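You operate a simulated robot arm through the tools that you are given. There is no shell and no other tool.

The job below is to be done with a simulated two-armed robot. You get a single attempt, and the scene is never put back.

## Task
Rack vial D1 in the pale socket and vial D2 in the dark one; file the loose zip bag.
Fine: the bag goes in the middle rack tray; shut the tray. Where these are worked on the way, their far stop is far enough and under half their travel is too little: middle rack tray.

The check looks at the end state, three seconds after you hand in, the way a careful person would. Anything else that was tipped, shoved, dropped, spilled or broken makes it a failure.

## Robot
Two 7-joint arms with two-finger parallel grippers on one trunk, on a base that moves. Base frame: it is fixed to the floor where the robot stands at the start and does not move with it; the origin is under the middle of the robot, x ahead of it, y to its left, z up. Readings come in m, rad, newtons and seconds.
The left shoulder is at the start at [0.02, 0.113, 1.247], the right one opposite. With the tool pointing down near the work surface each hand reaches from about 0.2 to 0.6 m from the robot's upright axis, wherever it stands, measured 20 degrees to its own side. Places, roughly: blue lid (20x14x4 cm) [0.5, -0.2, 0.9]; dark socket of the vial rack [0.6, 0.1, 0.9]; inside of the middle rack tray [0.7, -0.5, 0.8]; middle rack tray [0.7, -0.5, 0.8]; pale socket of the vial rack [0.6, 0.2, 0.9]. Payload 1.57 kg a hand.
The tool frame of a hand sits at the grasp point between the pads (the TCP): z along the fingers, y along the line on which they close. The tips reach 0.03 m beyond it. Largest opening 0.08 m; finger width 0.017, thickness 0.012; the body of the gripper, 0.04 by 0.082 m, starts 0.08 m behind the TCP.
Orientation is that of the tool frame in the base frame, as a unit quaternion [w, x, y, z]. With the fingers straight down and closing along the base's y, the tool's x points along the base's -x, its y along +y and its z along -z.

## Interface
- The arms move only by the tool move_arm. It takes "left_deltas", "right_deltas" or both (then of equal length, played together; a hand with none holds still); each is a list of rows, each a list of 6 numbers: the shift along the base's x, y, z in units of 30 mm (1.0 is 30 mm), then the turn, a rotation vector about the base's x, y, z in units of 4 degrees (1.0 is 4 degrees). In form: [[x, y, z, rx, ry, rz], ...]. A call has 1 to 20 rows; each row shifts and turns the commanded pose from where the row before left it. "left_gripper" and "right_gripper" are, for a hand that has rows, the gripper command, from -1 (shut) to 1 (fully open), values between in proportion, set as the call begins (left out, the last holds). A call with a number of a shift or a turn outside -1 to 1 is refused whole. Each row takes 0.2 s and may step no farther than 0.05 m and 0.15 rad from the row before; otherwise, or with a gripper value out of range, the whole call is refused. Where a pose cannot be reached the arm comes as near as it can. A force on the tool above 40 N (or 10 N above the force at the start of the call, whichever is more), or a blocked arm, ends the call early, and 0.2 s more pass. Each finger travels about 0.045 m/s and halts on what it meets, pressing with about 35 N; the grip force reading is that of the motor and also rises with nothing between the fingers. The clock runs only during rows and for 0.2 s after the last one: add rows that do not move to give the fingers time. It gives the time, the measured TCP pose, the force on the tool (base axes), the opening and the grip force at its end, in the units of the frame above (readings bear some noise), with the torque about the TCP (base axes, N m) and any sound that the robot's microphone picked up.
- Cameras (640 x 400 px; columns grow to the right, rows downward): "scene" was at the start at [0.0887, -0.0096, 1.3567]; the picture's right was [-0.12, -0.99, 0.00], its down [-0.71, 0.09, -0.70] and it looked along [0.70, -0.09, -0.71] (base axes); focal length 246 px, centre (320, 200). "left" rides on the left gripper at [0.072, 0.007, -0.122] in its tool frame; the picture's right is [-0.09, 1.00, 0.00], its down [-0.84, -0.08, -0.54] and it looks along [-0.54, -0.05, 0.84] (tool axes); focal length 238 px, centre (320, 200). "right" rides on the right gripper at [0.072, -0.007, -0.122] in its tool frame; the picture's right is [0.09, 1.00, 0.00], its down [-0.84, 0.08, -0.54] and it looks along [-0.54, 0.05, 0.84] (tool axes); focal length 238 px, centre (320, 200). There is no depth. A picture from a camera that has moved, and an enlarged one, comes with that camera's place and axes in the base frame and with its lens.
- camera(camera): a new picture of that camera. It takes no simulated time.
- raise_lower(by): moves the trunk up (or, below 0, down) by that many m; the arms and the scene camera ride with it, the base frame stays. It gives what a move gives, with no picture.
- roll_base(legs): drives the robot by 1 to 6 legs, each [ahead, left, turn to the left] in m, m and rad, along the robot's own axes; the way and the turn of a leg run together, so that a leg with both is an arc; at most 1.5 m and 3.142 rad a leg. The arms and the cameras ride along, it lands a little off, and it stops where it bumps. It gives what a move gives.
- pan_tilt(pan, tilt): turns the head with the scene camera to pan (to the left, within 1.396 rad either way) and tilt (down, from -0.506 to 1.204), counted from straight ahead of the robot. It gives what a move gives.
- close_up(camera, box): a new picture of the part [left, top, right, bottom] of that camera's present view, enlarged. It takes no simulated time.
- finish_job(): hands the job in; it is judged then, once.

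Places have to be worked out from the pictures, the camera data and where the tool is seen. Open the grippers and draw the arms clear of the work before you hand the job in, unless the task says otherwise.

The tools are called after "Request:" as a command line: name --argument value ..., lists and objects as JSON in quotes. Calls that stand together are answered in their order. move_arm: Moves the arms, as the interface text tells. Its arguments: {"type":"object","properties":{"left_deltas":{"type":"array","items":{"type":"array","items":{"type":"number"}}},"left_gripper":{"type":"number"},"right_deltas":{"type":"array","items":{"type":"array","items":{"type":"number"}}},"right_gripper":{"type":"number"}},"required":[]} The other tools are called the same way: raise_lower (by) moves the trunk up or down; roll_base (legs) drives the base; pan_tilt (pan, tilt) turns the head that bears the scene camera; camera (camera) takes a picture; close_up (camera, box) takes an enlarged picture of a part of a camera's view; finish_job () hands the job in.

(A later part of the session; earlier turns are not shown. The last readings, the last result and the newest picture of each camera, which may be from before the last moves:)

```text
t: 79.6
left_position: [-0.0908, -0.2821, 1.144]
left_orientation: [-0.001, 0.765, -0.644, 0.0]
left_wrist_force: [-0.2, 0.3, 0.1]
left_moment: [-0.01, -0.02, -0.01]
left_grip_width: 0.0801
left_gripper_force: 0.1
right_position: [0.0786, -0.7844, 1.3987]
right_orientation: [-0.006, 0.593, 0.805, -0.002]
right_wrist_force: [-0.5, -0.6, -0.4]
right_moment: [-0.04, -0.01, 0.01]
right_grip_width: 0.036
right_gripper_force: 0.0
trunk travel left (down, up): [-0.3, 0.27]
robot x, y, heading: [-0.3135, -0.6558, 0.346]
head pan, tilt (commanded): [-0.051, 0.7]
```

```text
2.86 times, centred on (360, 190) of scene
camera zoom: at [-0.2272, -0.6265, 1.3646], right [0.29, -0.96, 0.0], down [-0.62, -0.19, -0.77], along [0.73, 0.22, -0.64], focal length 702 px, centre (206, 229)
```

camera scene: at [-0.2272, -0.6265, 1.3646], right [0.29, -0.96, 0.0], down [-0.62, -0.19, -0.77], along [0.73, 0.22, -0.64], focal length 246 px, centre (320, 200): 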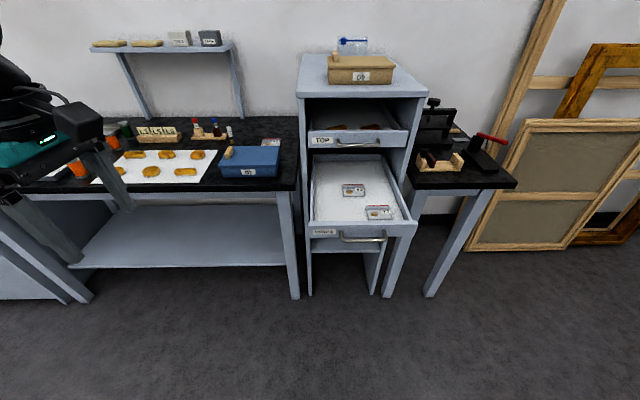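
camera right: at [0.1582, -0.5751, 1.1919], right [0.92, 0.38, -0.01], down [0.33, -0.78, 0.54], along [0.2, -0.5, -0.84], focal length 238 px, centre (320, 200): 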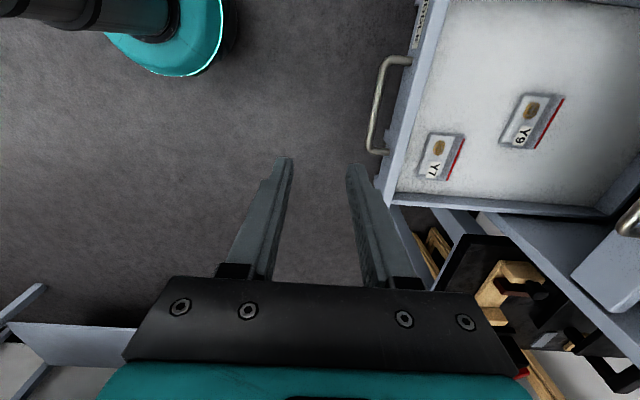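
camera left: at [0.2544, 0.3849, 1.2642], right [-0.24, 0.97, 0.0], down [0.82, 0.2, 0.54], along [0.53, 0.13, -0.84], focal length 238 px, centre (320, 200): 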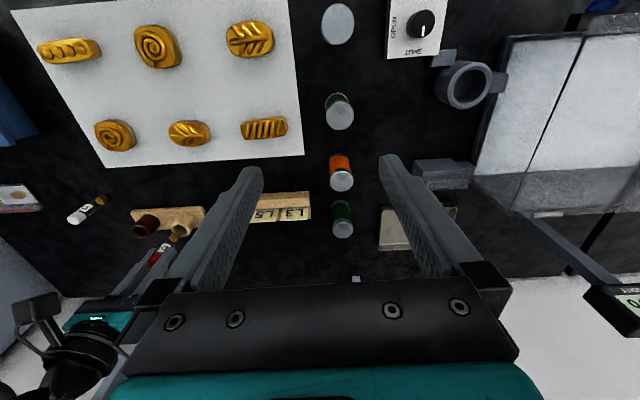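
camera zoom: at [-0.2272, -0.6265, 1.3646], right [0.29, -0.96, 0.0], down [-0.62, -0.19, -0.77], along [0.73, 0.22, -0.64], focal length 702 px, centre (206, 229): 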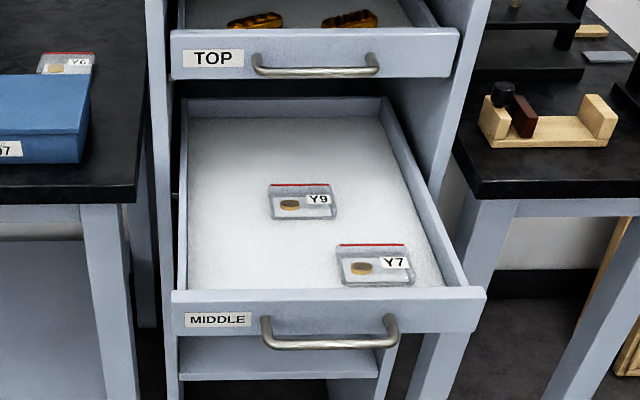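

Drop spot chosen: front-left of the tray, around A≈0.185 m in / between Y7 and the left wall. Driving left then ahead toward the bench in stages.

Request:
roll_base --legs '[[0, 0.3, 0], [0.35, 0, 0]]'

Request:
pan_tilt --pan -0.25 --tilt 0.8

Request:
camera --camera "scene"

Request:
camera --camera "right"

Request:
camera --camera "left"

```text
t: 83.5
left_position: [0.1404, 0.1152, 1.1426]
left_orientation: [0.0, 0.766, -0.643, -0.001]
left_wrist_force: [0.0, -0.3, -0.3]
left_moment: [-0.01, 0.01, -0.01]
left_grip_width: 0.0799
left_gripper_force: 0.1
right_position: [0.3122, -0.3873, 1.3982]
right_orientation: [-0.005, 0.591, 0.807, -0.002]
right_wrist_force: [0.2, -0.3, -0.4]
right_moment: [-0.04, 0.03, 0.01]
right_grip_width: 0.0358
right_gripper_force: 0.1
trunk travel left (down, up): [-0.3, 0.27]
robot x, y, heading: [-0.0845, -0.2575, 0.346]
head pan, tilt (commanded): [-0.051, 0.7]
```

```text
t: 84.2
left_position: [0.1394, 0.113, 1.1436]
left_orientation: [-0.001, 0.766, -0.643, 0.0]
left_wrist_force: [-0.7, 0.1, 0.7]
left_moment: [0.01, 0.02, -0.06]
left_grip_width: 0.0799
left_gripper_force: 0.1
right_position: [0.3115, -0.3883, 1.3984]
right_orientation: [-0.004, 0.591, 0.807, -0.001]
right_wrist_force: [0.3, -0.1, 1.1]
right_moment: [0.04, -0.02, -0.01]
right_grip_width: 0.036
right_gripper_force: 0.0
trunk travel left (down, up): [-0.3, 0.27]
robot x, y, heading: [-0.083, -0.2604, 0.343]
head pan, tilt (commanded): [-0.25, 0.799]
```

```text
taken
camera scene: at [0.0036, -0.2483, 1.3564], right [0.1, -1.0, 0.0], down [-0.71, -0.07, -0.7], along [0.69, 0.07, -0.72], focal length 246 px, centre (320, 200)
```

scene: 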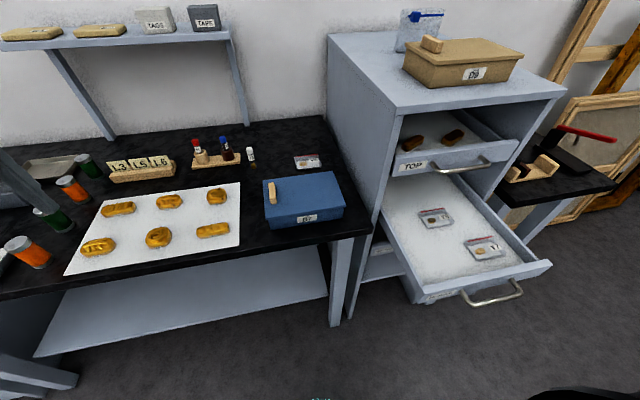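

```text
taken
camera right: at [0.2849, -0.3215, 1.5215], right [0.92, 0.39, -0.01], down [0.33, -0.78, 0.54], along [0.2, -0.5, -0.84], focal length 238 px, centre (320, 200)
```

right: 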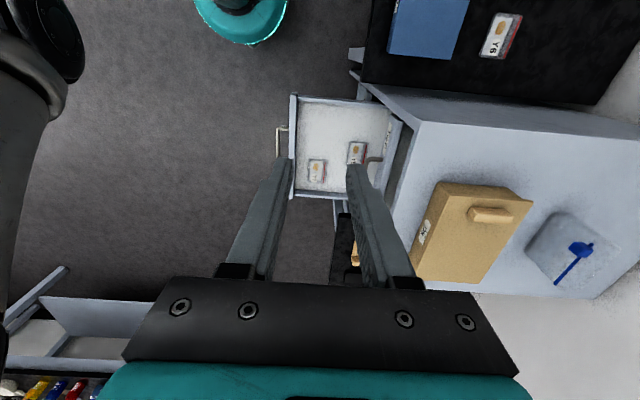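

```text
taken
camera left: at [0.145, 0.0414, 1.2646], right [-1.0, -0.08, 0.0], down [-0.07, 0.84, 0.54], along [-0.04, 0.54, -0.84], focal length 238 px, centre (320, 200)
```

left: 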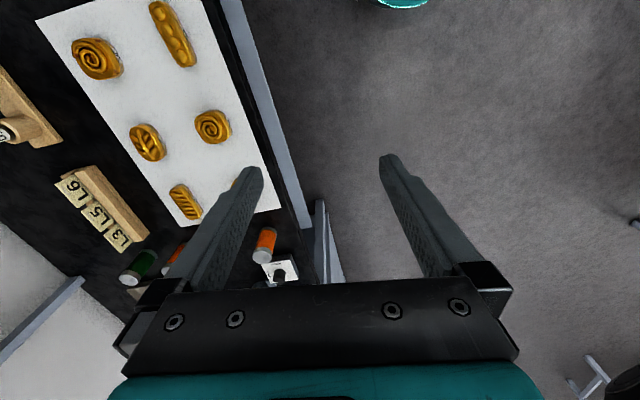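

Robot body stays clear of the open tray on its right. Rolling ahead the remaining 0.24 m.

Request:
roll_base --legs '[[0.24, 0, 0]]'

Request:
camera --camera "scene"

Request:
close_up --camera "right" --box '[0, 0, 640, 400]'

```text
t: 86.0
left_position: [0.3613, 0.1955, 1.1436]
left_orientation: [-0.001, 0.767, -0.642, -0.001]
left_wrist_force: [0.6, 0.2, -0.3]
left_moment: [0.0, 0.01, -0.04]
left_grip_width: 0.0799
left_gripper_force: 0.2
right_position: [0.5339, -0.3057, 1.3986]
right_orientation: [-0.006, 0.59, 0.807, -0.001]
right_wrist_force: [0.7, -0.9, 0.3]
right_moment: [-0.03, 0.01, 0.0]
right_grip_width: 0.036
right_gripper_force: 0.1
trunk travel left (down, up): [-0.3, 0.27]
robot x, y, heading: [0.1386, -0.1768, 0.349]
head pan, tilt (commanded): [-0.25, 0.799]
```

```text
taken
camera scene: at [0.2265, -0.1675, 1.3563], right [0.1, -1.0, 0.0], down [-0.71, -0.07, -0.7], along [0.69, 0.07, -0.72], focal length 246 px, centre (320, 200)
```

scene: 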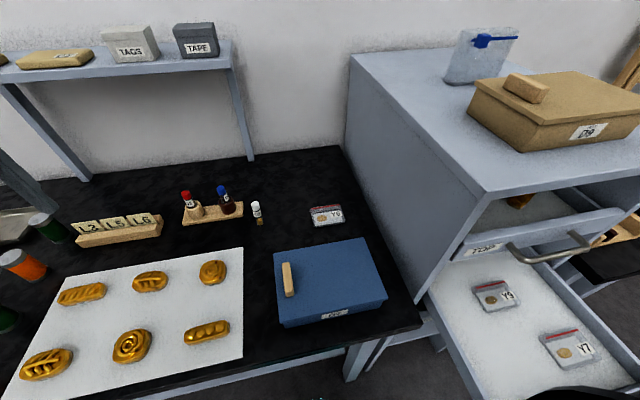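

```text
1.00 times, centred on (320, 200) of right (not enlarged: the box is as wide or as high as the picture)
camera zoom: at [0.508, -0.24, 1.5214], right [0.92, 0.39, -0.01], down [0.33, -0.78, 0.54], along [0.2, -0.5, -0.84], focal length 238 px, centre (320, 200)
```

zoom: 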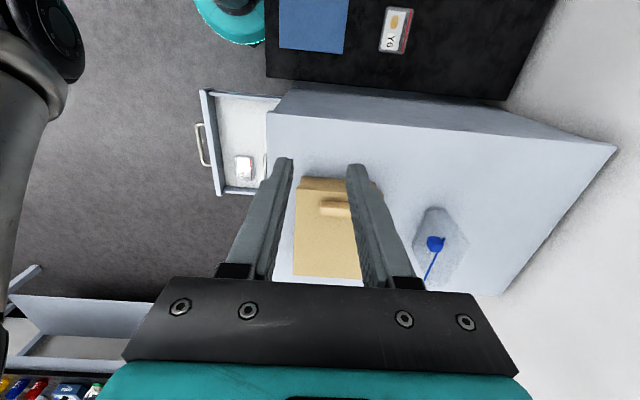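

Bag again solves to (0.639, -0.145). Bringing the left hand over it (passing above the rack), with the last 8° of yaw.

Request:
move_arm --left_deltas '[[0.659, -0.811, -0.1, 0, 0, 0.15], [0.659, -0.811, -0.1, 0, 0, 0.15], [0.659, -0.811, -0.1, 0, 0, 0.15], [0.659, -0.811, -0.1, 0, 0, 0.15], [0.659, -0.811, -0.1, 0, 0, 0.15], [0.659, -0.811, -0.1, 0, 0, 0.15], [0.659, -0.811, -0.1, 0, 0, 0.15], [0.659, -0.811, -0.1, 0, 0, 0.15], [0.659, -0.811, -0.2, 0, 0, 0.15], [0.659, -0.811, -0.2, 0, 0, 0.15], [0.659, -0.811, -0.3, 0, 0, 0.15], [0.659, -0.811, -0.3, 0, 0, 0.15], [0.659, -0.811, -0.4, 0, 0, 0.15], [0.659, -0.811, -0.4, 0, 0, 0.15]]' --left_gripper 1

Request:
camera --camera "left"

Request:
camera --camera "scene"

```text
t: 89.0
left_position: [0.6361, -0.1483, 1.0682]
left_orientation: [-0.002, 0.811, -0.586, 0.0]
left_wrist_force: [-0.7, -0.5, 0.6]
left_moment: [0.02, 0.01, 0.03]
left_grip_width: 0.0799
left_gripper_force: 0.0
right_position: [0.5335, -0.3087, 1.399]
right_orientation: [-0.006, 0.591, 0.807, 0.0]
right_wrist_force: [-0.6, -1.3, 0.5]
right_moment: [0.04, -0.04, 0.02]
right_grip_width: 0.0362
right_gripper_force: 0.0
trunk travel left (down, up): [-0.3, 0.27]
robot x, y, heading: [0.138, -0.1787, 0.346]
head pan, tilt (commanded): [-0.25, 0.799]
```

```text
taken
camera left: at [0.6517, -0.2185, 1.1875], right [-0.97, -0.23, 0.0], down [-0.19, 0.82, 0.54], along [-0.12, 0.53, -0.84], focal length 238 px, centre (320, 200)
```

left: 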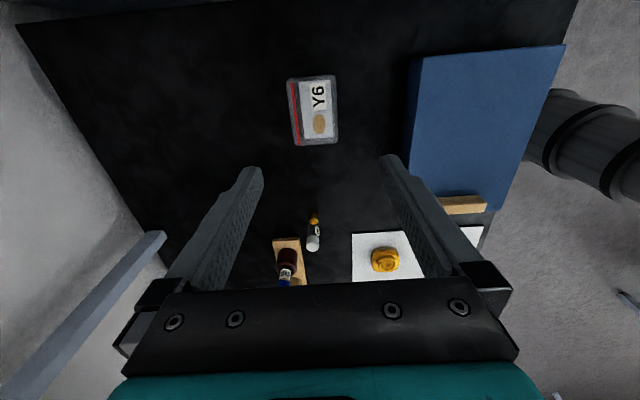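

```text
taken
camera scene: at [0.2256, -0.1694, 1.3564], right [0.1, -1.0, 0.0], down [-0.71, -0.07, -0.7], along [0.69, 0.07, -0.72], focal length 246 px, centre (320, 200)
```

scene: 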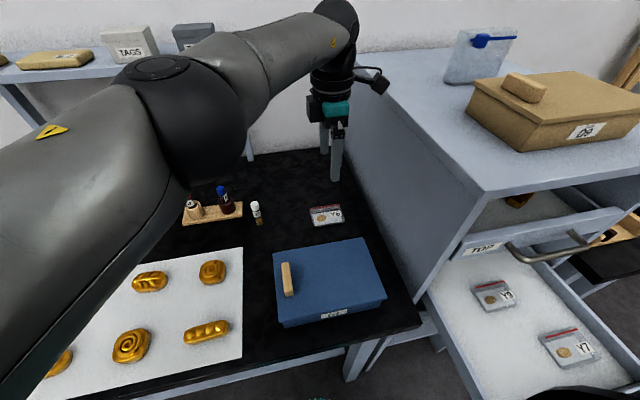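

Left hand hovers over the bag with clear space to the cabinet. Zooming to get the bag's centre and rotation.

Request:
close_up --camera "left" --box '[260, 50, 380, 170]'

Request:
close_up --camera "scene" --box '[290, 80, 420, 240]'

```text
3.33 times, centred on (320, 110) of left
camera zoom: at [0.6517, -0.2185, 1.1875], right [-0.97, -0.23, 0.0], down [-0.19, 0.82, 0.54], along [-0.12, 0.53, -0.84], focal length 794 px, centre (320, 500)
```

zoom: 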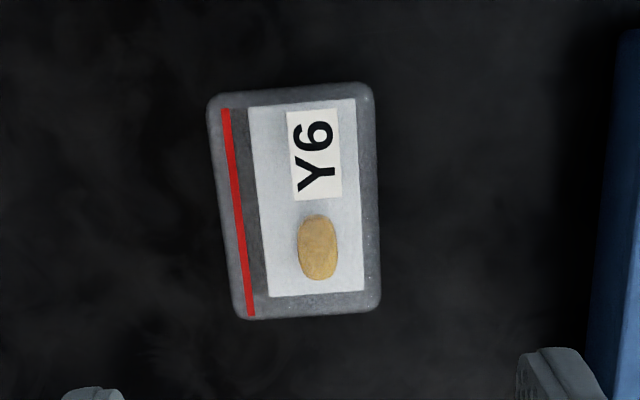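

```text
2.50 times, centred on (355, 160) of scene
camera zoom: at [0.2256, -0.1694, 1.3564], right [0.1, -1.0, 0.0], down [-0.71, -0.07, -0.7], along [0.69, 0.07, -0.72], focal length 614 px, centre (232, 300)
```

zoom: 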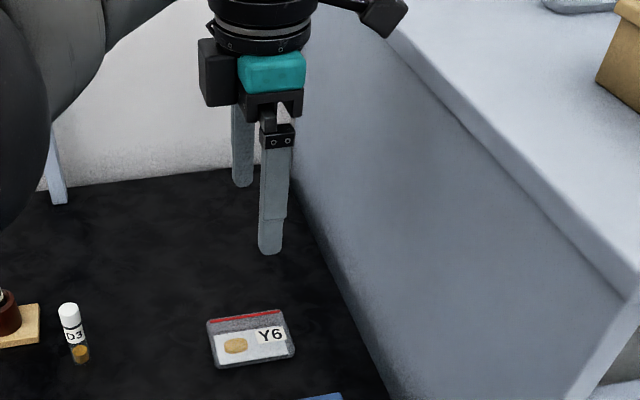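

Bag: 8.3 × 5.9 cm, short side at 197° (hand closes along 198°), its centre ~7 mm beyond the hand. Correcting and descending to just above it.

Request:
move_arm --left_deltas '[[0.21, 0.03, -0.4, 0, 0, 0], [0, 0, -0.8, 0, 0, 0], [0, 0, -0.8, 0, 0, 0], [0, 0, -0.8, 0, 0, 0], [0, 0, -0.8, 0, 0, 0]]'

Request:
camera --camera "left"

Request:
close_up --camera "left" --box '[240, 80, 400, 200]'

Request:
close_up --camera "scene" --box '[290, 120, 390, 240]'

```text
t: 90.2
left_position: [0.6328, -0.1401, 0.9577]
left_orientation: [-0.001, 0.812, -0.584, 0.002]
left_wrist_force: [0.5, 0.3, 0.0]
left_moment: [0.02, -0.03, 0.03]
left_grip_width: 0.08
left_gripper_force: 0.0
left hand out of reach, approached as far as the arm can: row 1, 5
right_position: [0.534, -0.3071, 1.4008]
right_orientation: [-0.005, 0.591, 0.807, -0.001]
right_wrist_force: [0.2, 0.1, -0.1]
right_moment: [0.02, 0.03, -0.01]
right_grip_width: 0.0361
right_gripper_force: 0.1
trunk travel left (down, up): [-0.3, 0.27]
robot x, y, heading: [0.1353, -0.1793, 0.352]
head pan, tilt (commanded): [-0.25, 0.799]
```

```text
taken
camera left: at [0.6498, -0.2102, 1.0786], right [-0.97, -0.23, 0.0], down [-0.19, 0.82, 0.54], along [-0.12, 0.53, -0.84], focal length 238 px, centre (320, 200)
```

left: 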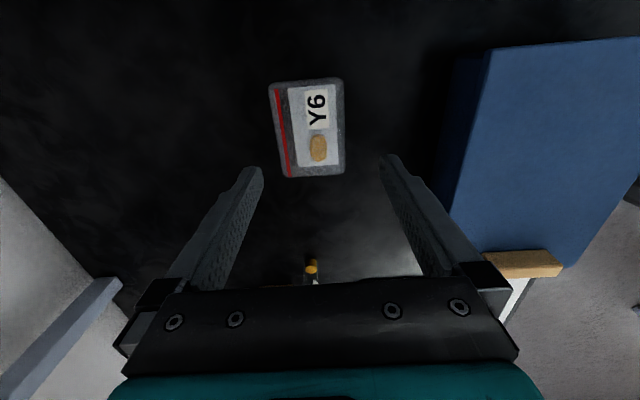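

```text
3.33 times, centred on (320, 140) of left
camera zoom: at [0.6498, -0.2102, 1.0786], right [-0.97, -0.23, 0.0], down [-0.19, 0.82, 0.54], along [-0.12, 0.53, -0.84], focal length 794 px, centre (320, 400)
```

zoom: 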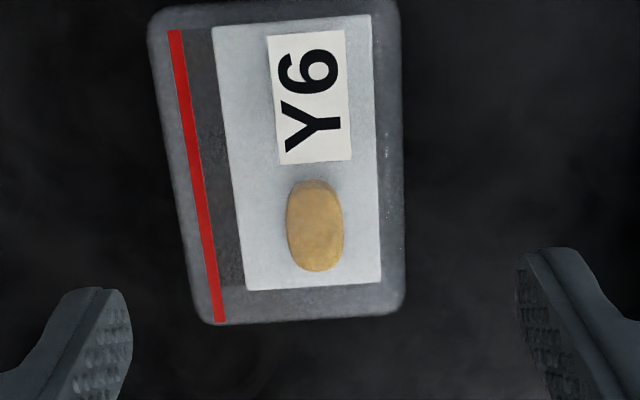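

```text
3.33 times, centred on (340, 180) of scene
camera zoom: at [0.2258, -0.1679, 1.3563], right [0.1, -1.0, 0.0], down [-0.71, -0.07, -0.7], along [0.69, 0.07, -0.72], focal length 819 px, centre (253, 267)
```

zoom: 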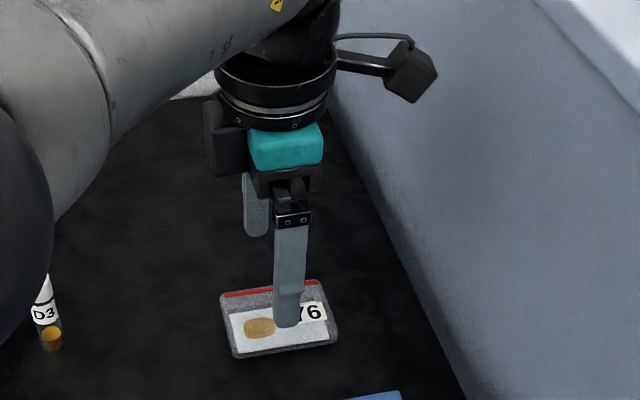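

The left arm is right at its reach limit there. I'll roll ahead 4 cm (still clear of the low shelf) to give it slack.

Request:
roll_base --legs '[[0.04, 0, 0]]'

Request:
camera --camera "left"

```text
t: 91.1
left_position: [0.673, -0.1257, 0.9564]
left_orientation: [-0.001, 0.812, -0.584, 0.001]
left_wrist_force: [0.4, 0.4, -0.6]
left_moment: [-0.01, 0.04, 0.01]
left_grip_width: 0.0797
left_gripper_force: 0.1
right_position: [0.5747, -0.291, 1.3992]
right_orientation: [-0.005, 0.589, 0.808, -0.001]
right_wrist_force: [1.1, 0.0, -0.3]
right_moment: [0.01, 0.04, 0.04]
right_grip_width: 0.036
right_gripper_force: 0.1
trunk travel left (down, up): [-0.3, 0.27]
robot x, y, heading: [0.1761, -0.1662, 0.349]
head pan, tilt (commanded): [-0.25, 0.799]
```

```text
taken
camera left: at [0.689, -0.1956, 1.0783], right [-0.97, -0.23, 0.0], down [-0.19, 0.82, 0.54], along [-0.12, 0.53, -0.84], focal length 238 px, centre (320, 200)
```

left: 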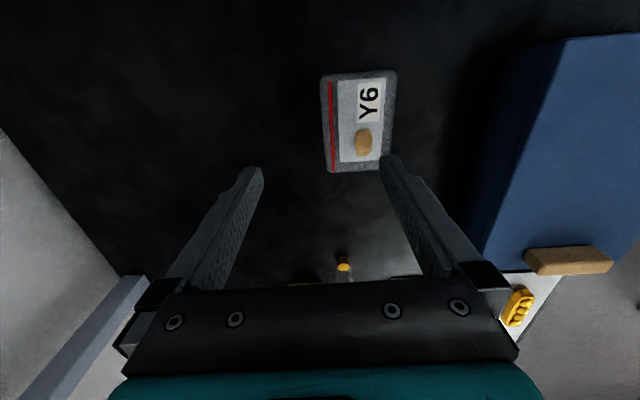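

Bag centre from here: (0.6437, -0.1473); hand at (0.673, -0.125). A still row first, to see where the commanded pose settles after the roll.

Request:
move_arm --left_deltas '[[0, 0, 0, 0, 0, 0], [0, 0, 0, 0, 0, 0]]'

```text
t: 91.7
left_position: [0.6716, -0.1254, 0.9594]
left_orientation: [-0.002, 0.811, -0.585, 0.001]
left_wrist_force: [0.6, -0.7, -0.8]
left_moment: [0.02, 0.01, 0.02]
left_grip_width: 0.08
left_gripper_force: 0.1
right_position: [0.5704, -0.2922, 1.3995]
right_orientation: [-0.005, 0.59, 0.808, -0.001]
right_wrist_force: [-0.5, 0.1, -0.4]
right_moment: [-0.02, -0.01, 0.0]
right_grip_width: 0.0358
right_gripper_force: 0.0
trunk travel left (down, up): [-0.3, 0.27]
robot x, y, heading: [0.1761, -0.1634, 0.349]
head pan, tilt (commanded): [-0.25, 0.799]
```

It holds there. Shifting by (-29, -22) mm to centre over the bag.

Request:
move_arm --left_deltas '[[-0.484, -0.37, 0, 0, 0, 0], [-0.484, -0.37, 0, 0, 0, 0], [0, 0, 0, 0, 0, 0]]'

Request:
close_up --camera "left" --box '[220, 60, 420, 200]'

Request:
close_up --camera "scene" --box '[270, 120, 390, 260]'

```text
t: 92.5
left_position: [0.6424, -0.1501, 0.9566]
left_orientation: [-0.002, 0.812, -0.584, 0.001]
left_wrist_force: [-0.8, 1.1, 0.0]
left_moment: [0.0, 0.01, 0.0]
left_grip_width: 0.0801
left_gripper_force: 0.1
right_position: [0.5718, -0.2922, 1.3987]
right_orientation: [-0.006, 0.59, 0.807, -0.001]
right_wrist_force: [0.2, 0.3, -0.3]
right_moment: [0.03, 0.04, 0.0]
right_grip_width: 0.0359
right_gripper_force: 0.2
trunk travel left (down, up): [-0.3, 0.27]
robot x, y, heading: [0.1763, -0.1651, 0.347]
head pan, tilt (commanded): [-0.25, 0.799]
```

```text
2.86 times, centred on (320, 130) of left
camera zoom: at [0.6594, -0.2193, 1.0786], right [-0.97, -0.23, 0.0], down [-0.19, 0.82, 0.54], along [-0.12, 0.53, -0.84], focal length 681 px, centre (320, 400)
```

zoom: 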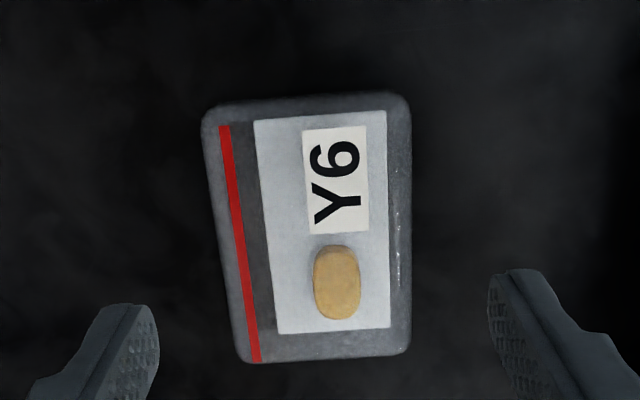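

```text
2.86 times, centred on (330, 190) of scene
camera zoom: at [0.2638, -0.1539, 1.3563], right [0.1, -1.0, 0.0], down [-0.71, -0.07, -0.7], along [0.69, 0.07, -0.72], focal length 702 px, centre (291, 229)
```

zoom: 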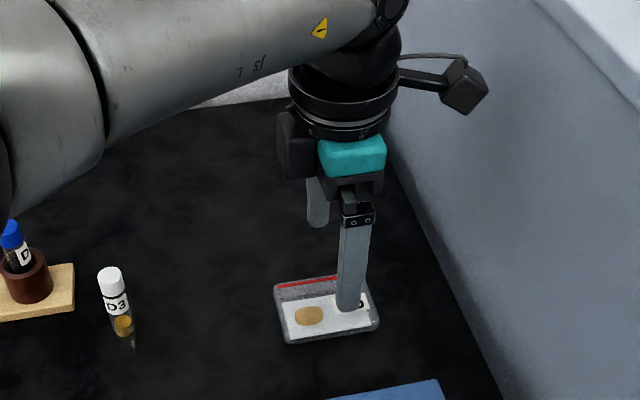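

Centred within ~1.5 mm and aligned within a degree. Descending beside the bag's edges.

Request:
move_arm --left_deltas '[[-0.02, 0.04, -0.45, 0, 0, 0], [0, 0, -0.45, 0, 0, 0], [0, 0, -0.45, 0, 0, 0], [0, 0, -0.4, 0, 0, 0], [0, 0, 0, 0, 0, 0]]'

Request:
close_up --camera "left" --box '[200, 80, 440, 240]'

Request:
close_up --camera "scene" --box '[270, 160, 370, 260]'

```text
t: 93.7
left_position: [0.6426, -0.1472, 0.9043]
left_orientation: [-0.001, 0.811, -0.584, 0.001]
left_wrist_force: [-0.1, 0.4, 0.1]
left_moment: [0.01, 0.05, 0.01]
left_grip_width: 0.0801
left_gripper_force: 0.0
right_position: [0.5713, -0.2937, 1.3997]
right_orientation: [-0.006, 0.59, 0.808, 0.0]
right_wrist_force: [0.8, 0.4, 0.2]
right_moment: [-0.04, -0.05, 0.06]
right_grip_width: 0.0359
right_gripper_force: 0.1
trunk travel left (down, up): [-0.3, 0.27]
robot x, y, heading: [0.1754, -0.1705, 0.349]
head pan, tilt (commanded): [-0.25, 0.799]
```

```text
2.50 times, centred on (320, 160) of left
camera zoom: at [0.658, -0.2167, 1.0255], right [-0.97, -0.23, 0.0], down [-0.19, 0.82, 0.54], along [-0.12, 0.53, -0.84], focal length 596 px, centre (320, 300)
```

zoom: 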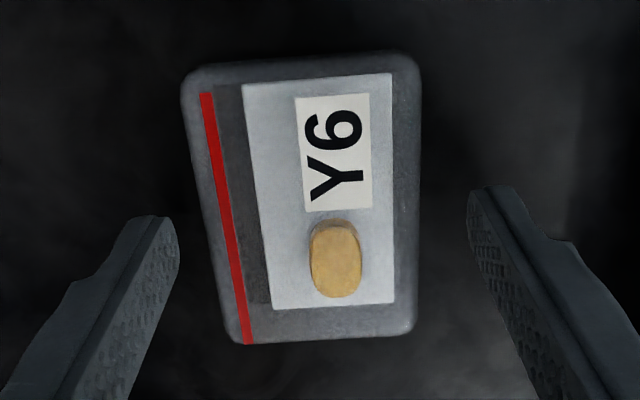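

```text
4.00 times, centred on (320, 210) of scene
camera zoom: at [0.2638, -0.1539, 1.3563], right [0.1, -1.0, 0.0], down [-0.71, -0.07, -0.7], along [0.69, 0.07, -0.72], focal length 983 px, centre (320, 160)
```

zoom: 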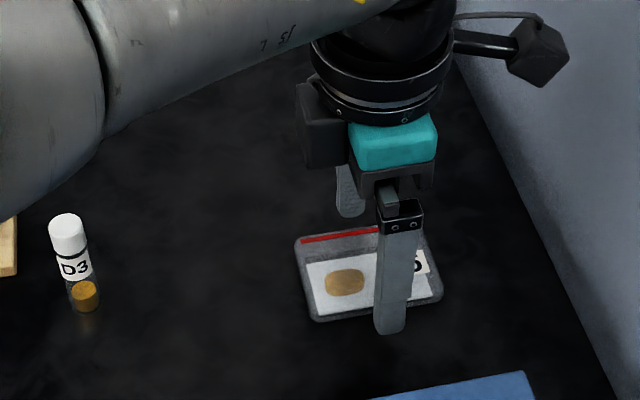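

Good straddle. Lowering the last few millimetres until the tips are just above the bench.

Request:
move_arm --left_deltas '[[0, 0, -0.08, 0, 0, 0], [0, 0, -0.07, 0, 0, 0], [0, 0, 0, 0, 0, 0]]'

Request:
close_up --camera "scene" --box '[280, 180, 350, 250]'

```text
t: 94.5
left_position: [0.6422, -0.1483, 0.9001]
left_orientation: [-0.001, 0.812, -0.584, 0.001]
left_wrist_force: [0.1, -0.3, -0.1]
left_moment: [0.02, 0.0, 0.04]
left_grip_width: 0.08
left_gripper_force: 0.0
right_position: [0.5727, -0.2928, 1.3997]
right_orientation: [-0.005, 0.591, 0.807, -0.001]
right_wrist_force: [-0.7, -0.2, -0.5]
right_moment: [0.01, 0.02, 0.01]
right_grip_width: 0.0359
right_gripper_force: 0.1
trunk travel left (down, up): [-0.3, 0.27]
robot x, y, heading: [0.1732, -0.1656, 0.347]
head pan, tilt (commanded): [-0.25, 0.799]
```

```text
5.71 times, centred on (315, 215) of scene
camera zoom: at [0.2638, -0.1539, 1.3563], right [0.1, -1.0, 0.0], down [-0.71, -0.07, -0.7], along [0.69, 0.07, -0.72], focal length 1404 px, centre (349, 114)
```

zoom: 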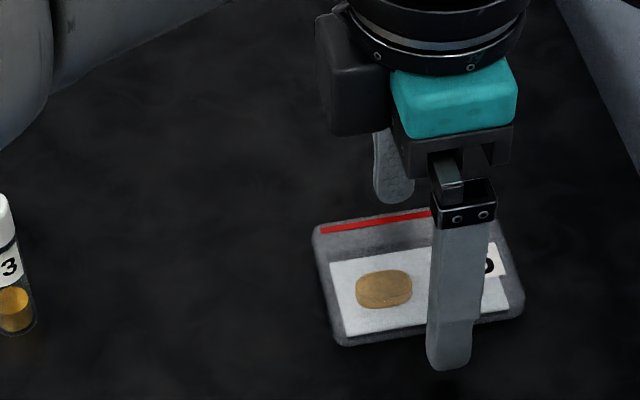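

The bag is thin (~8 mm), so I'll ease down a bit more, feeling for the bench.

Request:
move_arm --left_deltas '[[0, 0, -0.05, 0, 0, 0], [0, 0, -0.05, 0, 0, 0], [0, 0, 0, 0, 0, 0]]'

```text
t: 95.3
left_position: [0.6416, -0.1467, 0.8974]
left_orientation: [-0.002, 0.811, -0.584, 0.001]
left_wrist_force: [-0.3, -0.2, 0.1]
left_moment: [-0.01, 0.02, 0.04]
left_grip_width: 0.0797
left_gripper_force: 0.1
right_position: [0.5718, -0.2932, 1.3987]
right_orientation: [-0.005, 0.59, 0.807, 0.0]
right_wrist_force: [-0.9, 0.6, 0.1]
right_moment: [0.03, 0.02, 0.0]
right_grip_width: 0.0361
right_gripper_force: 0.1
trunk travel left (down, up): [-0.3, 0.27]
robot x, y, heading: [0.1783, -0.1639, 0.351]
head pan, tilt (commanded): [-0.25, 0.799]
```

Request:
move_arm --left_deltas '[[0, 0, -0.05, 0, 0, 0], [0, 0, -0.04, 0, 0, 0], [0, 0, 0, 0, 0, 0]]'

Request:
close_up --camera "scene" --box '[280, 180, 350, 250]'

```text
t: 96.1
left_position: [0.6424, -0.1459, 0.8947]
left_orientation: [-0.001, 0.811, -0.585, 0.002]
left_wrist_force: [0.8, 0.7, -0.7]
left_moment: [0.02, 0.0, 0.0]
left_grip_width: 0.0796
left_gripper_force: 0.1
right_position: [0.5718, -0.2915, 1.3998]
right_orientation: [-0.006, 0.59, 0.807, -0.001]
right_wrist_force: [0.2, -0.2, 1.3]
right_moment: [0.03, 0.0, 0.0]
right_grip_width: 0.0361
right_gripper_force: 0.1
trunk travel left (down, up): [-0.3, 0.27]
robot x, y, heading: [0.1752, -0.1633, 0.348]
head pan, tilt (commanded): [-0.25, 0.799]
```

```text
5.71 times, centred on (315, 215) of scene
camera zoom: at [0.2638, -0.1539, 1.3563], right [0.1, -1.0, 0.0], down [-0.71, -0.07, -0.7], along [0.69, 0.07, -0.72], focal length 1404 px, centre (349, 114)
```

zoom: 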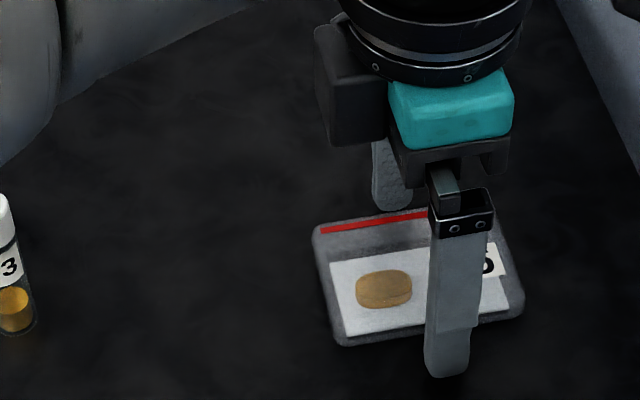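

No contact yet at tip height 0.865, so the bench is a little lower. Continuing in millimetre steps.

Request:
move_arm --left_deltas '[[0, 0, -0.05, 0, 0, 0], [0, 0, -0.05, 0, 0, 0], [0, 0, 0, 0, 0, 0]]'

```text
t: 96.9
left_position: [0.6429, -0.1457, 0.8917]
left_orientation: [-0.001, 0.812, -0.584, 0.001]
left_wrist_force: [0.0, 0.3, -0.4]
left_moment: [-0.02, 0.02, 0.0]
left_grip_width: 0.0802
left_gripper_force: 0.1
right_position: [0.5721, -0.2927, 1.3991]
right_orientation: [-0.005, 0.589, 0.808, -0.001]
right_wrist_force: [1.0, 0.6, 0.4]
right_moment: [0.0, -0.01, 0.05]
right_grip_width: 0.036
right_gripper_force: 0.1
trunk travel left (down, up): [-0.3, 0.27]
robot x, y, heading: [0.1736, -0.166, 0.35]
head pan, tilt (commanded): [-0.25, 0.799]
```

Still free; a few more millimetres.

Request:
move_arm --left_deltas '[[0, 0, -0.05, 0, 0, 0], [0, 0, -0.05, 0, 0, 0], [0, 0, 0, 0, 0, 0]]'

Request:
close_up --camera "left" --box '[200, 80, 440, 240]'

```text
t: 97.7
left_position: [0.6412, -0.1455, 0.8892]
left_orientation: [-0.001, 0.812, -0.584, 0.002]
left_wrist_force: [-0.1, -0.4, 4.2]
left_moment: [-0.04, 0.22, -0.01]
left_grip_width: 0.0797
left_gripper_force: 0.1
right_position: [0.5717, -0.2918, 1.4002]
right_orientation: [-0.005, 0.59, 0.808, -0.001]
right_wrist_force: [0.7, 0.2, 0.3]
right_moment: [-0.01, 0.01, 0.02]
right_grip_width: 0.0359
right_gripper_force: 0.1
trunk travel left (down, up): [-0.3, 0.27]
robot x, y, heading: [0.1762, -0.166, 0.351]
head pan, tilt (commanded): [-0.25, 0.799]
```

```text
2.50 times, centred on (320, 160) of left
camera zoom: at [0.658, -0.2169, 1.0111], right [-0.97, -0.23, 0.0], down [-0.19, 0.82, 0.54], along [-0.12, 0.53, -0.84], focal length 596 px, centre (320, 300)
```

zoom: 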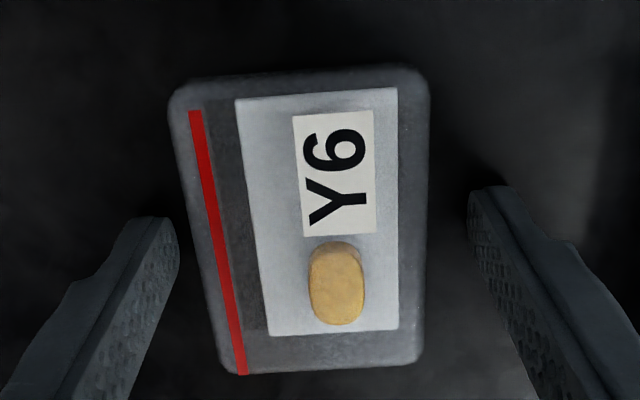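

Tips touched the bench (4 N at TCP 0.889). Raising 1.5 mm and closing on the bag's short sides.

Request:
move_arm --left_deltas '[[0, 0, 0.06, 0, 0, 0], [0, 0, 0, 0, 0, 0]]'

Request:
move_arm --left_deltas '[[0, 0, 0, 0, 0, 0], [0, 0, 0, 0, 0, 0], [0, 0, 0, 0, 0, 0], [0, 0, 0, 0, 0, 0]]' --left_gripper 0.1

Request:
close_up --camera "left" --box '[200, 80, 440, 240]'

```text
t: 98.3
left_position: [0.6432, -0.1466, 0.8919]
left_orientation: [-0.001, 0.811, -0.584, 0.001]
left_wrist_force: [0.1, -0.6, -0.7]
left_moment: [0.04, 0.01, 0.0]
left_grip_width: 0.0799
left_gripper_force: 0.1
right_position: [0.5719, -0.2924, 1.3988]
right_orientation: [-0.005, 0.59, 0.808, -0.001]
right_wrist_force: [0.7, -0.4, 0.4]
right_moment: [0.0, 0.03, 0.03]
right_grip_width: 0.0359
right_gripper_force: 0.1
trunk travel left (down, up): [-0.3, 0.27]
robot x, y, heading: [0.1746, -0.1641, 0.354]
head pan, tilt (commanded): [-0.25, 0.799]
```

```text
t: 99.3
left_position: [0.6426, -0.1469, 0.8924]
left_orientation: [-0.002, 0.812, -0.584, 0.001]
left_wrist_force: [0.0, 0.0, 0.7]
left_moment: [0.0, -0.01, 0.01]
left_grip_width: 0.0605
left_gripper_force: 34.7
right_position: [0.5722, -0.292, 1.3986]
right_orientation: [-0.005, 0.59, 0.807, 0.0]
right_wrist_force: [-0.1, -0.5, -0.7]
right_moment: [0.02, 0.03, 0.0]
right_grip_width: 0.0359
right_gripper_force: 0.1
trunk travel left (down, up): [-0.3, 0.27]
robot x, y, heading: [0.1775, -0.1617, 0.35]
head pan, tilt (commanded): [-0.25, 0.799]
```

```text
2.50 times, centred on (320, 160) of left
camera zoom: at [0.6586, -0.2167, 1.0127], right [-0.97, -0.23, 0.0], down [-0.19, 0.82, 0.54], along [-0.12, 0.53, -0.84], focal length 596 px, centre (320, 300)
```

zoom: 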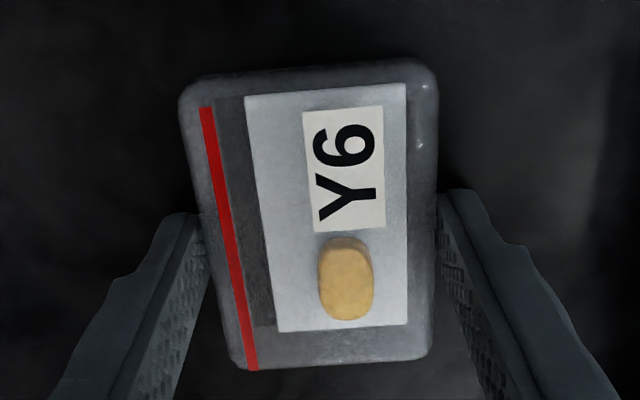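

Bag gripped at 60 mm. Lifting slowly.

Request:
move_arm --left_deltas '[[0, 0, 0.2, 0, 0, 0], [0, 0, 0.4, 0, 0, 0], [0, 0, 0.6, 0, 0, 0], [0, 0, 0.8, 0, 0, 0], [0, 0, 0.8, 0, 0, 0], [0, 0, 0.8, 0, 0, 0], [0, 0, 0.8, 0, 0, 0]]'

Request:
camera --camera "left"

Request:
close_up --camera "scene" --box '[240, 80, 400, 260]'

```text
t: 100.9
left_position: [0.6409, -0.1449, 1.0235]
left_orientation: [-0.001, 0.812, -0.584, 0.001]
left_wrist_force: [0.3, 0.7, 0.2]
left_moment: [-0.02, 0.0, 0.04]
left_grip_width: 0.0443
left_gripper_force: 0.0
right_position: [0.5723, -0.2921, 1.3995]
right_orientation: [-0.005, 0.589, 0.808, -0.001]
right_wrist_force: [-0.4, -0.3, 0.0]
right_moment: [0.01, -0.02, -0.01]
right_grip_width: 0.0357
right_gripper_force: 0.0
trunk travel left (down, up): [-0.3, 0.27]
robot x, y, heading: [0.1791, -0.1681, 0.345]
head pan, tilt (commanded): [-0.25, 0.799]
```

```text
taken
camera left: at [0.6569, -0.2159, 1.145], right [-0.97, -0.23, 0.0], down [-0.19, 0.82, 0.54], along [-0.12, 0.53, -0.84], focal length 238 px, centre (320, 200)
```

left: 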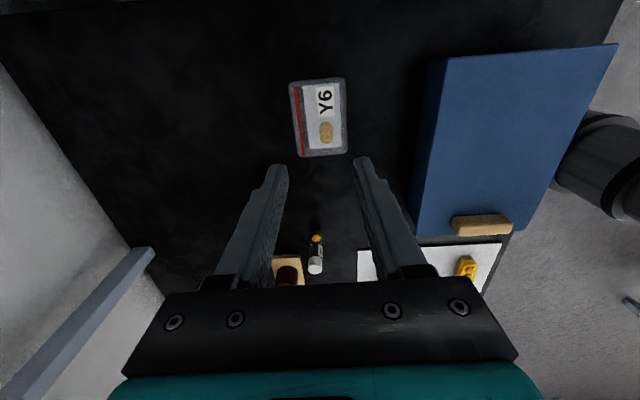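

```text
2.22 times, centred on (320, 170) of scene
camera zoom: at [0.2637, -0.1539, 1.3563], right [0.1, -1.0, 0.0], down [-0.71, -0.07, -0.7], along [0.69, 0.07, -0.72], focal length 546 px, centre (320, 267)
```

zoom: 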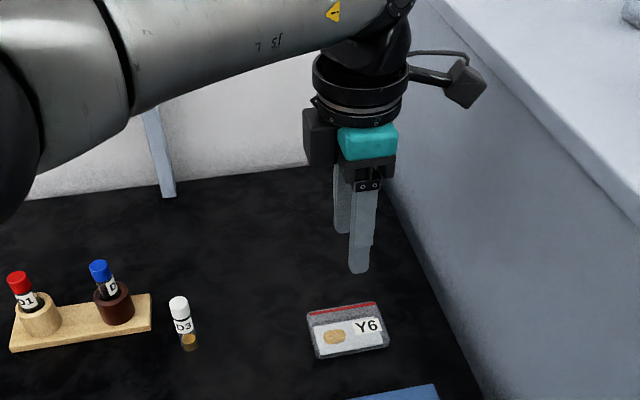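

The bag slipped out — the tips were too high on its rounded edges; it still lies where it was. I'll reopen, go back down and this time grip with the tips resting lightly on the bench.

Request:
move_arm --left_deltas '[[0, -0.05, 0, 0, 0, 0], [0, 0, 0, 0, 0, 0], [0, 0, -0.8, 0, 0, 0], [0, 0, -0.8, 0, 0, 0], [0, 0, -0.8, 0, 0, 0], [0, 0, -0.8, 0, 0, 0], [0, 0, -0.7, 0, 0, 0], [0, 0, 0, 0, 0, 0]]' --left_gripper 1

Request:
close_up --camera "left" --box '[200, 80, 440, 240]'

```text
t: 102.7
left_position: [0.6431, -0.1474, 0.9068]
left_orientation: [-0.002, 0.811, -0.585, 0.001]
left_wrist_force: [0.2, -0.2, 0.3]
left_moment: [-0.04, 0.02, 0.01]
left_grip_width: 0.08
left_gripper_force: 0.1
right_position: [0.5719, -0.2923, 1.3995]
right_orientation: [-0.004, 0.59, 0.808, -0.001]
right_wrist_force: [0.1, 0.1, 0.2]
right_moment: [-0.01, 0.0, 0.0]
right_grip_width: 0.0358
right_gripper_force: 0.1
trunk travel left (down, up): [-0.3, 0.27]
robot x, y, heading: [0.1732, -0.1671, 0.346]
head pan, tilt (commanded): [-0.25, 0.799]
```

```text
2.50 times, centred on (320, 160) of left
camera zoom: at [0.6587, -0.219, 1.028], right [-0.97, -0.23, 0.0], down [-0.19, 0.82, 0.54], along [-0.12, 0.53, -0.84], focal length 596 px, centre (320, 300)
```

zoom: 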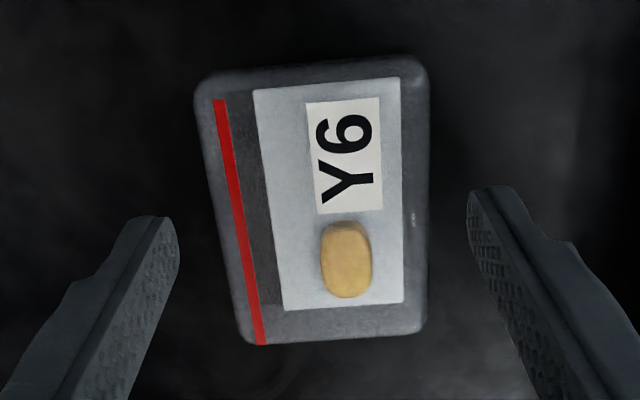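

Alignment unchanged and good. Descending until the tips rest on the bench.

Request:
move_arm --left_deltas '[[0.02, 0, -0.2, 0, 0, 0], [0, 0, -0.2, 0, 0, 0], [0, 0, -0.1, 0, 0, 0], [0, 0, -0.05, 0, 0, 0], [0, 0, -0.05, 0, 0, 0], [0, 0, 0, 0, 0, 0]]'

```text
t: 104.1
left_position: [0.6417, -0.1487, 0.8897]
left_orientation: [-0.002, 0.812, -0.584, 0.002]
left_wrist_force: [0.5, 0.5, 15.3]
left_moment: [-0.19, 0.67, -0.05]
left_grip_width: 0.0789
left_gripper_force: 0.1
right_position: [0.5716, -0.292, 1.3999]
right_orientation: [-0.005, 0.59, 0.807, 0.0]
right_wrist_force: [-0.3, 0.1, 0.8]
right_moment: [-0.01, -0.01, 0.02]
right_grip_width: 0.0361
right_gripper_force: 0.1
trunk travel left (down, up): [-0.3, 0.27]
robot x, y, heading: [0.1761, -0.1646, 0.347]
head pan, tilt (commanded): [-0.25, 0.799]
```

Front finger rests on the bench (15 N). Easing slightly to a light touch and closing fully.

Request:
move_arm --left_deltas '[[0, 0, 0.02, 0, 0, 0], [0, 0, 0, 0, 0, 0]]'

Request:
move_arm --left_deltas '[[0, 0, 0, 0, 0, 0], [0, 0, 0, 0, 0, 0], [0, 0, 0, 0, 0, 0], [0, 0, 0, 0, 0, 0], [0, 0, 0, 0, 0, 0]]' --left_gripper -1

Request:
close_up --camera "left" --box '[200, 80, 440, 240]'

```text
t: 104.7
left_position: [0.643, -0.1483, 0.8911]
left_orientation: [-0.001, 0.812, -0.584, 0.002]
left_wrist_force: [1.5, -1.3, 18.5]
left_moment: [-0.25, 0.73, -0.05]
left_grip_width: 0.0787
left_gripper_force: 0.1
right_position: [0.5698, -0.2918, 1.3998]
right_orientation: [-0.004, 0.59, 0.807, -0.001]
right_wrist_force: [0.4, -0.6, 0.5]
right_moment: [0.0, -0.01, -0.01]
right_grip_width: 0.036
right_gripper_force: 0.1
trunk travel left (down, up): [-0.3, 0.27]
robot x, y, heading: [0.1756, -0.1691, 0.352]
head pan, tilt (commanded): [-0.25, 0.799]
```

```text
t: 105.9
left_position: [0.6403, -0.1498, 0.8907]
left_orientation: [-0.001, 0.812, -0.584, 0.001]
left_wrist_force: [-11.7, -3.4, 18.9]
left_moment: [-0.21, 1.06, 0.01]
left_grip_width: 0.0609
left_gripper_force: 34.9
right_position: [0.5683, -0.2925, 1.3993]
right_orientation: [-0.004, 0.589, 0.808, 0.0]
right_wrist_force: [0.2, -0.1, 0.5]
right_moment: [-0.01, 0.0, -0.02]
right_grip_width: 0.0359
right_gripper_force: 0.1
trunk travel left (down, up): [-0.3, 0.27]
robot x, y, heading: [0.1744, -0.1642, 0.35]
head pan, tilt (commanded): [-0.25, 0.799]
```

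```text
2.50 times, centred on (320, 160) of left
camera zoom: at [0.6564, -0.2192, 1.0111], right [-0.97, -0.23, 0.0], down [-0.19, 0.82, 0.54], along [-0.12, 0.53, -0.84], focal length 596 px, centre (320, 300)
```

zoom: 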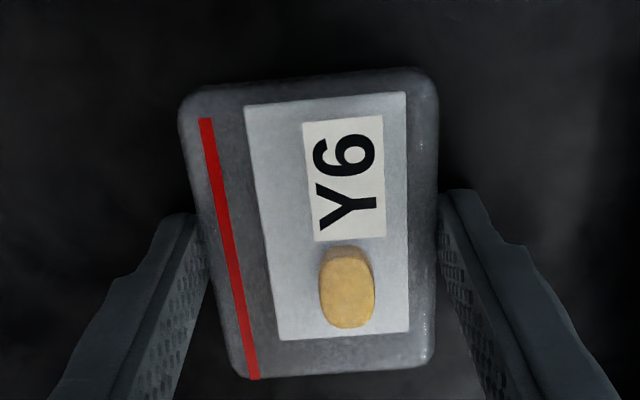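

Gripped at 61 mm with the tips down at bench level. Lifting very gently and checking the grip.

Request:
move_arm --left_deltas '[[0, 0, 0.08, 0, 0, 0], [0, 0, 0.1, 0, 0, 0], [0, 0, 0.1, 0, 0, 0], [0, 0, 0.1, 0, 0, 0], [0, 0, 0.15, 0, 0, 0], [0, 0, 0.2, 0, 0, 0]]'

Request:
close_up --camera "left" --box '[200, 80, 440, 240]'

Request:
close_up --camera "scene" --box '[270, 160, 370, 260]'

```text
t: 107.3
left_position: [0.6429, -0.1479, 0.911]
left_orientation: [-0.002, 0.812, -0.584, 0.001]
left_wrist_force: [0.2, -0.2, 0.2]
left_moment: [0.01, 0.03, 0.01]
left_grip_width: 0.0608
left_gripper_force: 35.1
right_position: [0.573, -0.2921, 1.3992]
right_orientation: [-0.005, 0.589, 0.808, -0.001]
right_wrist_force: [-0.2, -0.1, 0.5]
right_moment: [0.02, 0.0, 0.03]
right_grip_width: 0.0361
right_gripper_force: 0.0
trunk travel left (down, up): [-0.3, 0.27]
robot x, y, heading: [0.1733, -0.1627, 0.351]
head pan, tilt (commanded): [-0.25, 0.799]
```

```text
2.50 times, centred on (320, 160) of left
camera zoom: at [0.659, -0.2183, 1.032], right [-0.97, -0.23, 0.0], down [-0.19, 0.82, 0.54], along [-0.12, 0.53, -0.84], focal length 596 px, centre (320, 300)
```

zoom: 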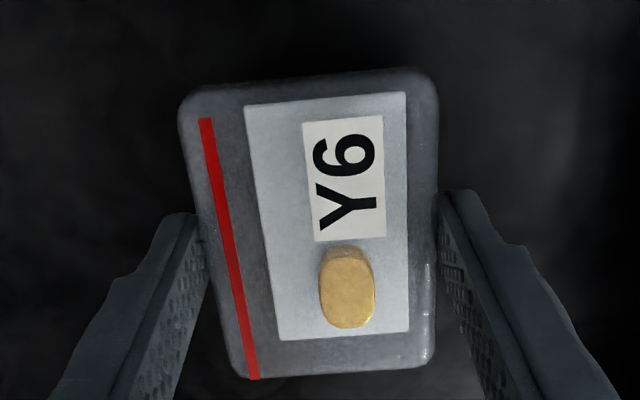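

```text
4.00 times, centred on (320, 210) of scene
camera zoom: at [0.2638, -0.1539, 1.3563], right [0.1, -1.0, 0.0], down [-0.71, -0.07, -0.7], along [0.69, 0.07, -0.72], focal length 983 px, centre (320, 160)
```

zoom: 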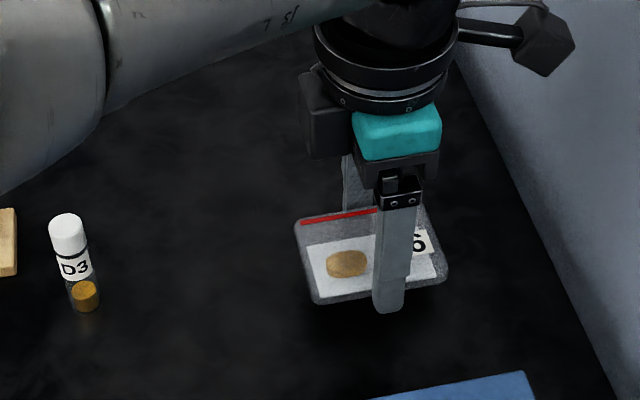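

The bag is firmly in hand. Lifting higher, then backing away from the bench.

Request:
move_arm --left_deltas '[[0, 0, 0.4, 0, 0, 0], [0, 0, 0.5, 0, 0, 0], [0, 0, 0.6, 0, 0, 0], [0, 0, 0.6, 0, 0, 0], [0, 0, 0.6, 0, 0, 0], [0, 0, 0.6, 0, 0, 0], [0, 0, 0.6, 0, 0, 0], [0, 0, 0.6, 0, 0, 0]]'

Request:
roll_base --legs '[[-0.2, 0, 0]]'

Request:
camera --camera "left"

Request:
camera --camera "scene"

```text
t: 109.1
left_position: [0.6422, -0.1478, 1.0453]
left_orientation: [-0.001, 0.811, -0.585, 0.001]
left_wrist_force: [0.1, 0.6, -0.4]
left_moment: [0.02, -0.03, 0.01]
left_grip_width: 0.061
left_gripper_force: 34.7
right_position: [0.572, -0.2932, 1.3996]
right_orientation: [-0.005, 0.59, 0.808, 0.0]
right_wrist_force: [-0.5, -0.1, -0.5]
right_moment: [-0.03, 0.0, -0.04]
right_grip_width: 0.0361
right_gripper_force: 0.2
trunk travel left (down, up): [-0.3, 0.27]
robot x, y, heading: [0.1758, -0.1676, 0.348]
head pan, tilt (commanded): [-0.25, 0.799]
```

```text
t: 110.7
left_position: [0.4575, -0.2162, 1.0449]
left_orientation: [-0.001, 0.812, -0.584, 0.001]
left_wrist_force: [0.9, 0.4, -0.4]
left_moment: [0.02, -0.02, 0.0]
left_grip_width: 0.0609
left_gripper_force: 35.1
right_position: [0.3862, -0.3603, 1.3988]
right_orientation: [-0.005, 0.59, 0.807, -0.001]
right_wrist_force: [-0.6, -0.2, -0.1]
right_moment: [0.06, -0.01, -0.02]
right_grip_width: 0.0359
right_gripper_force: 0.0
trunk travel left (down, up): [-0.3, 0.27]
robot x, y, heading: [-0.0108, -0.2335, 0.349]
head pan, tilt (commanded): [-0.25, 0.799]
```

```text
taken
camera left: at [0.4726, -0.285, 1.1663], right [-0.97, -0.23, 0.0], down [-0.2, 0.82, 0.54], along [-0.12, 0.53, -0.84], focal length 238 px, centre (320, 200)
```

left: 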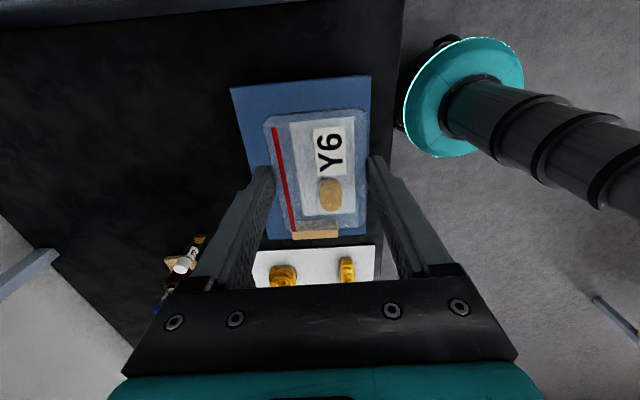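

```text
taken
camera scene: at [0.0774, -0.2217, 1.3564], right [0.1, -0.99, 0.0], down [-0.71, -0.07, -0.7], along [0.69, 0.07, -0.72], focal length 246 px, centre (320, 200)
```

scene: 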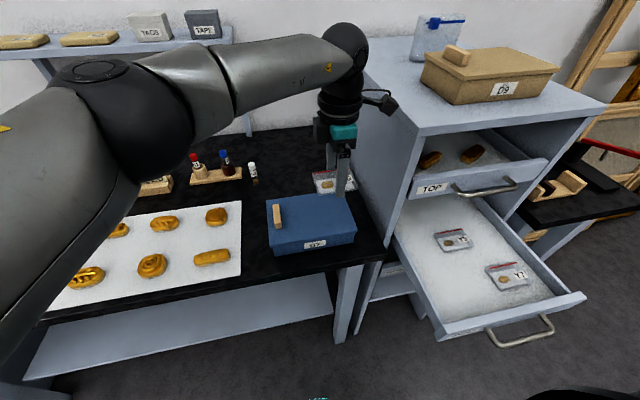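

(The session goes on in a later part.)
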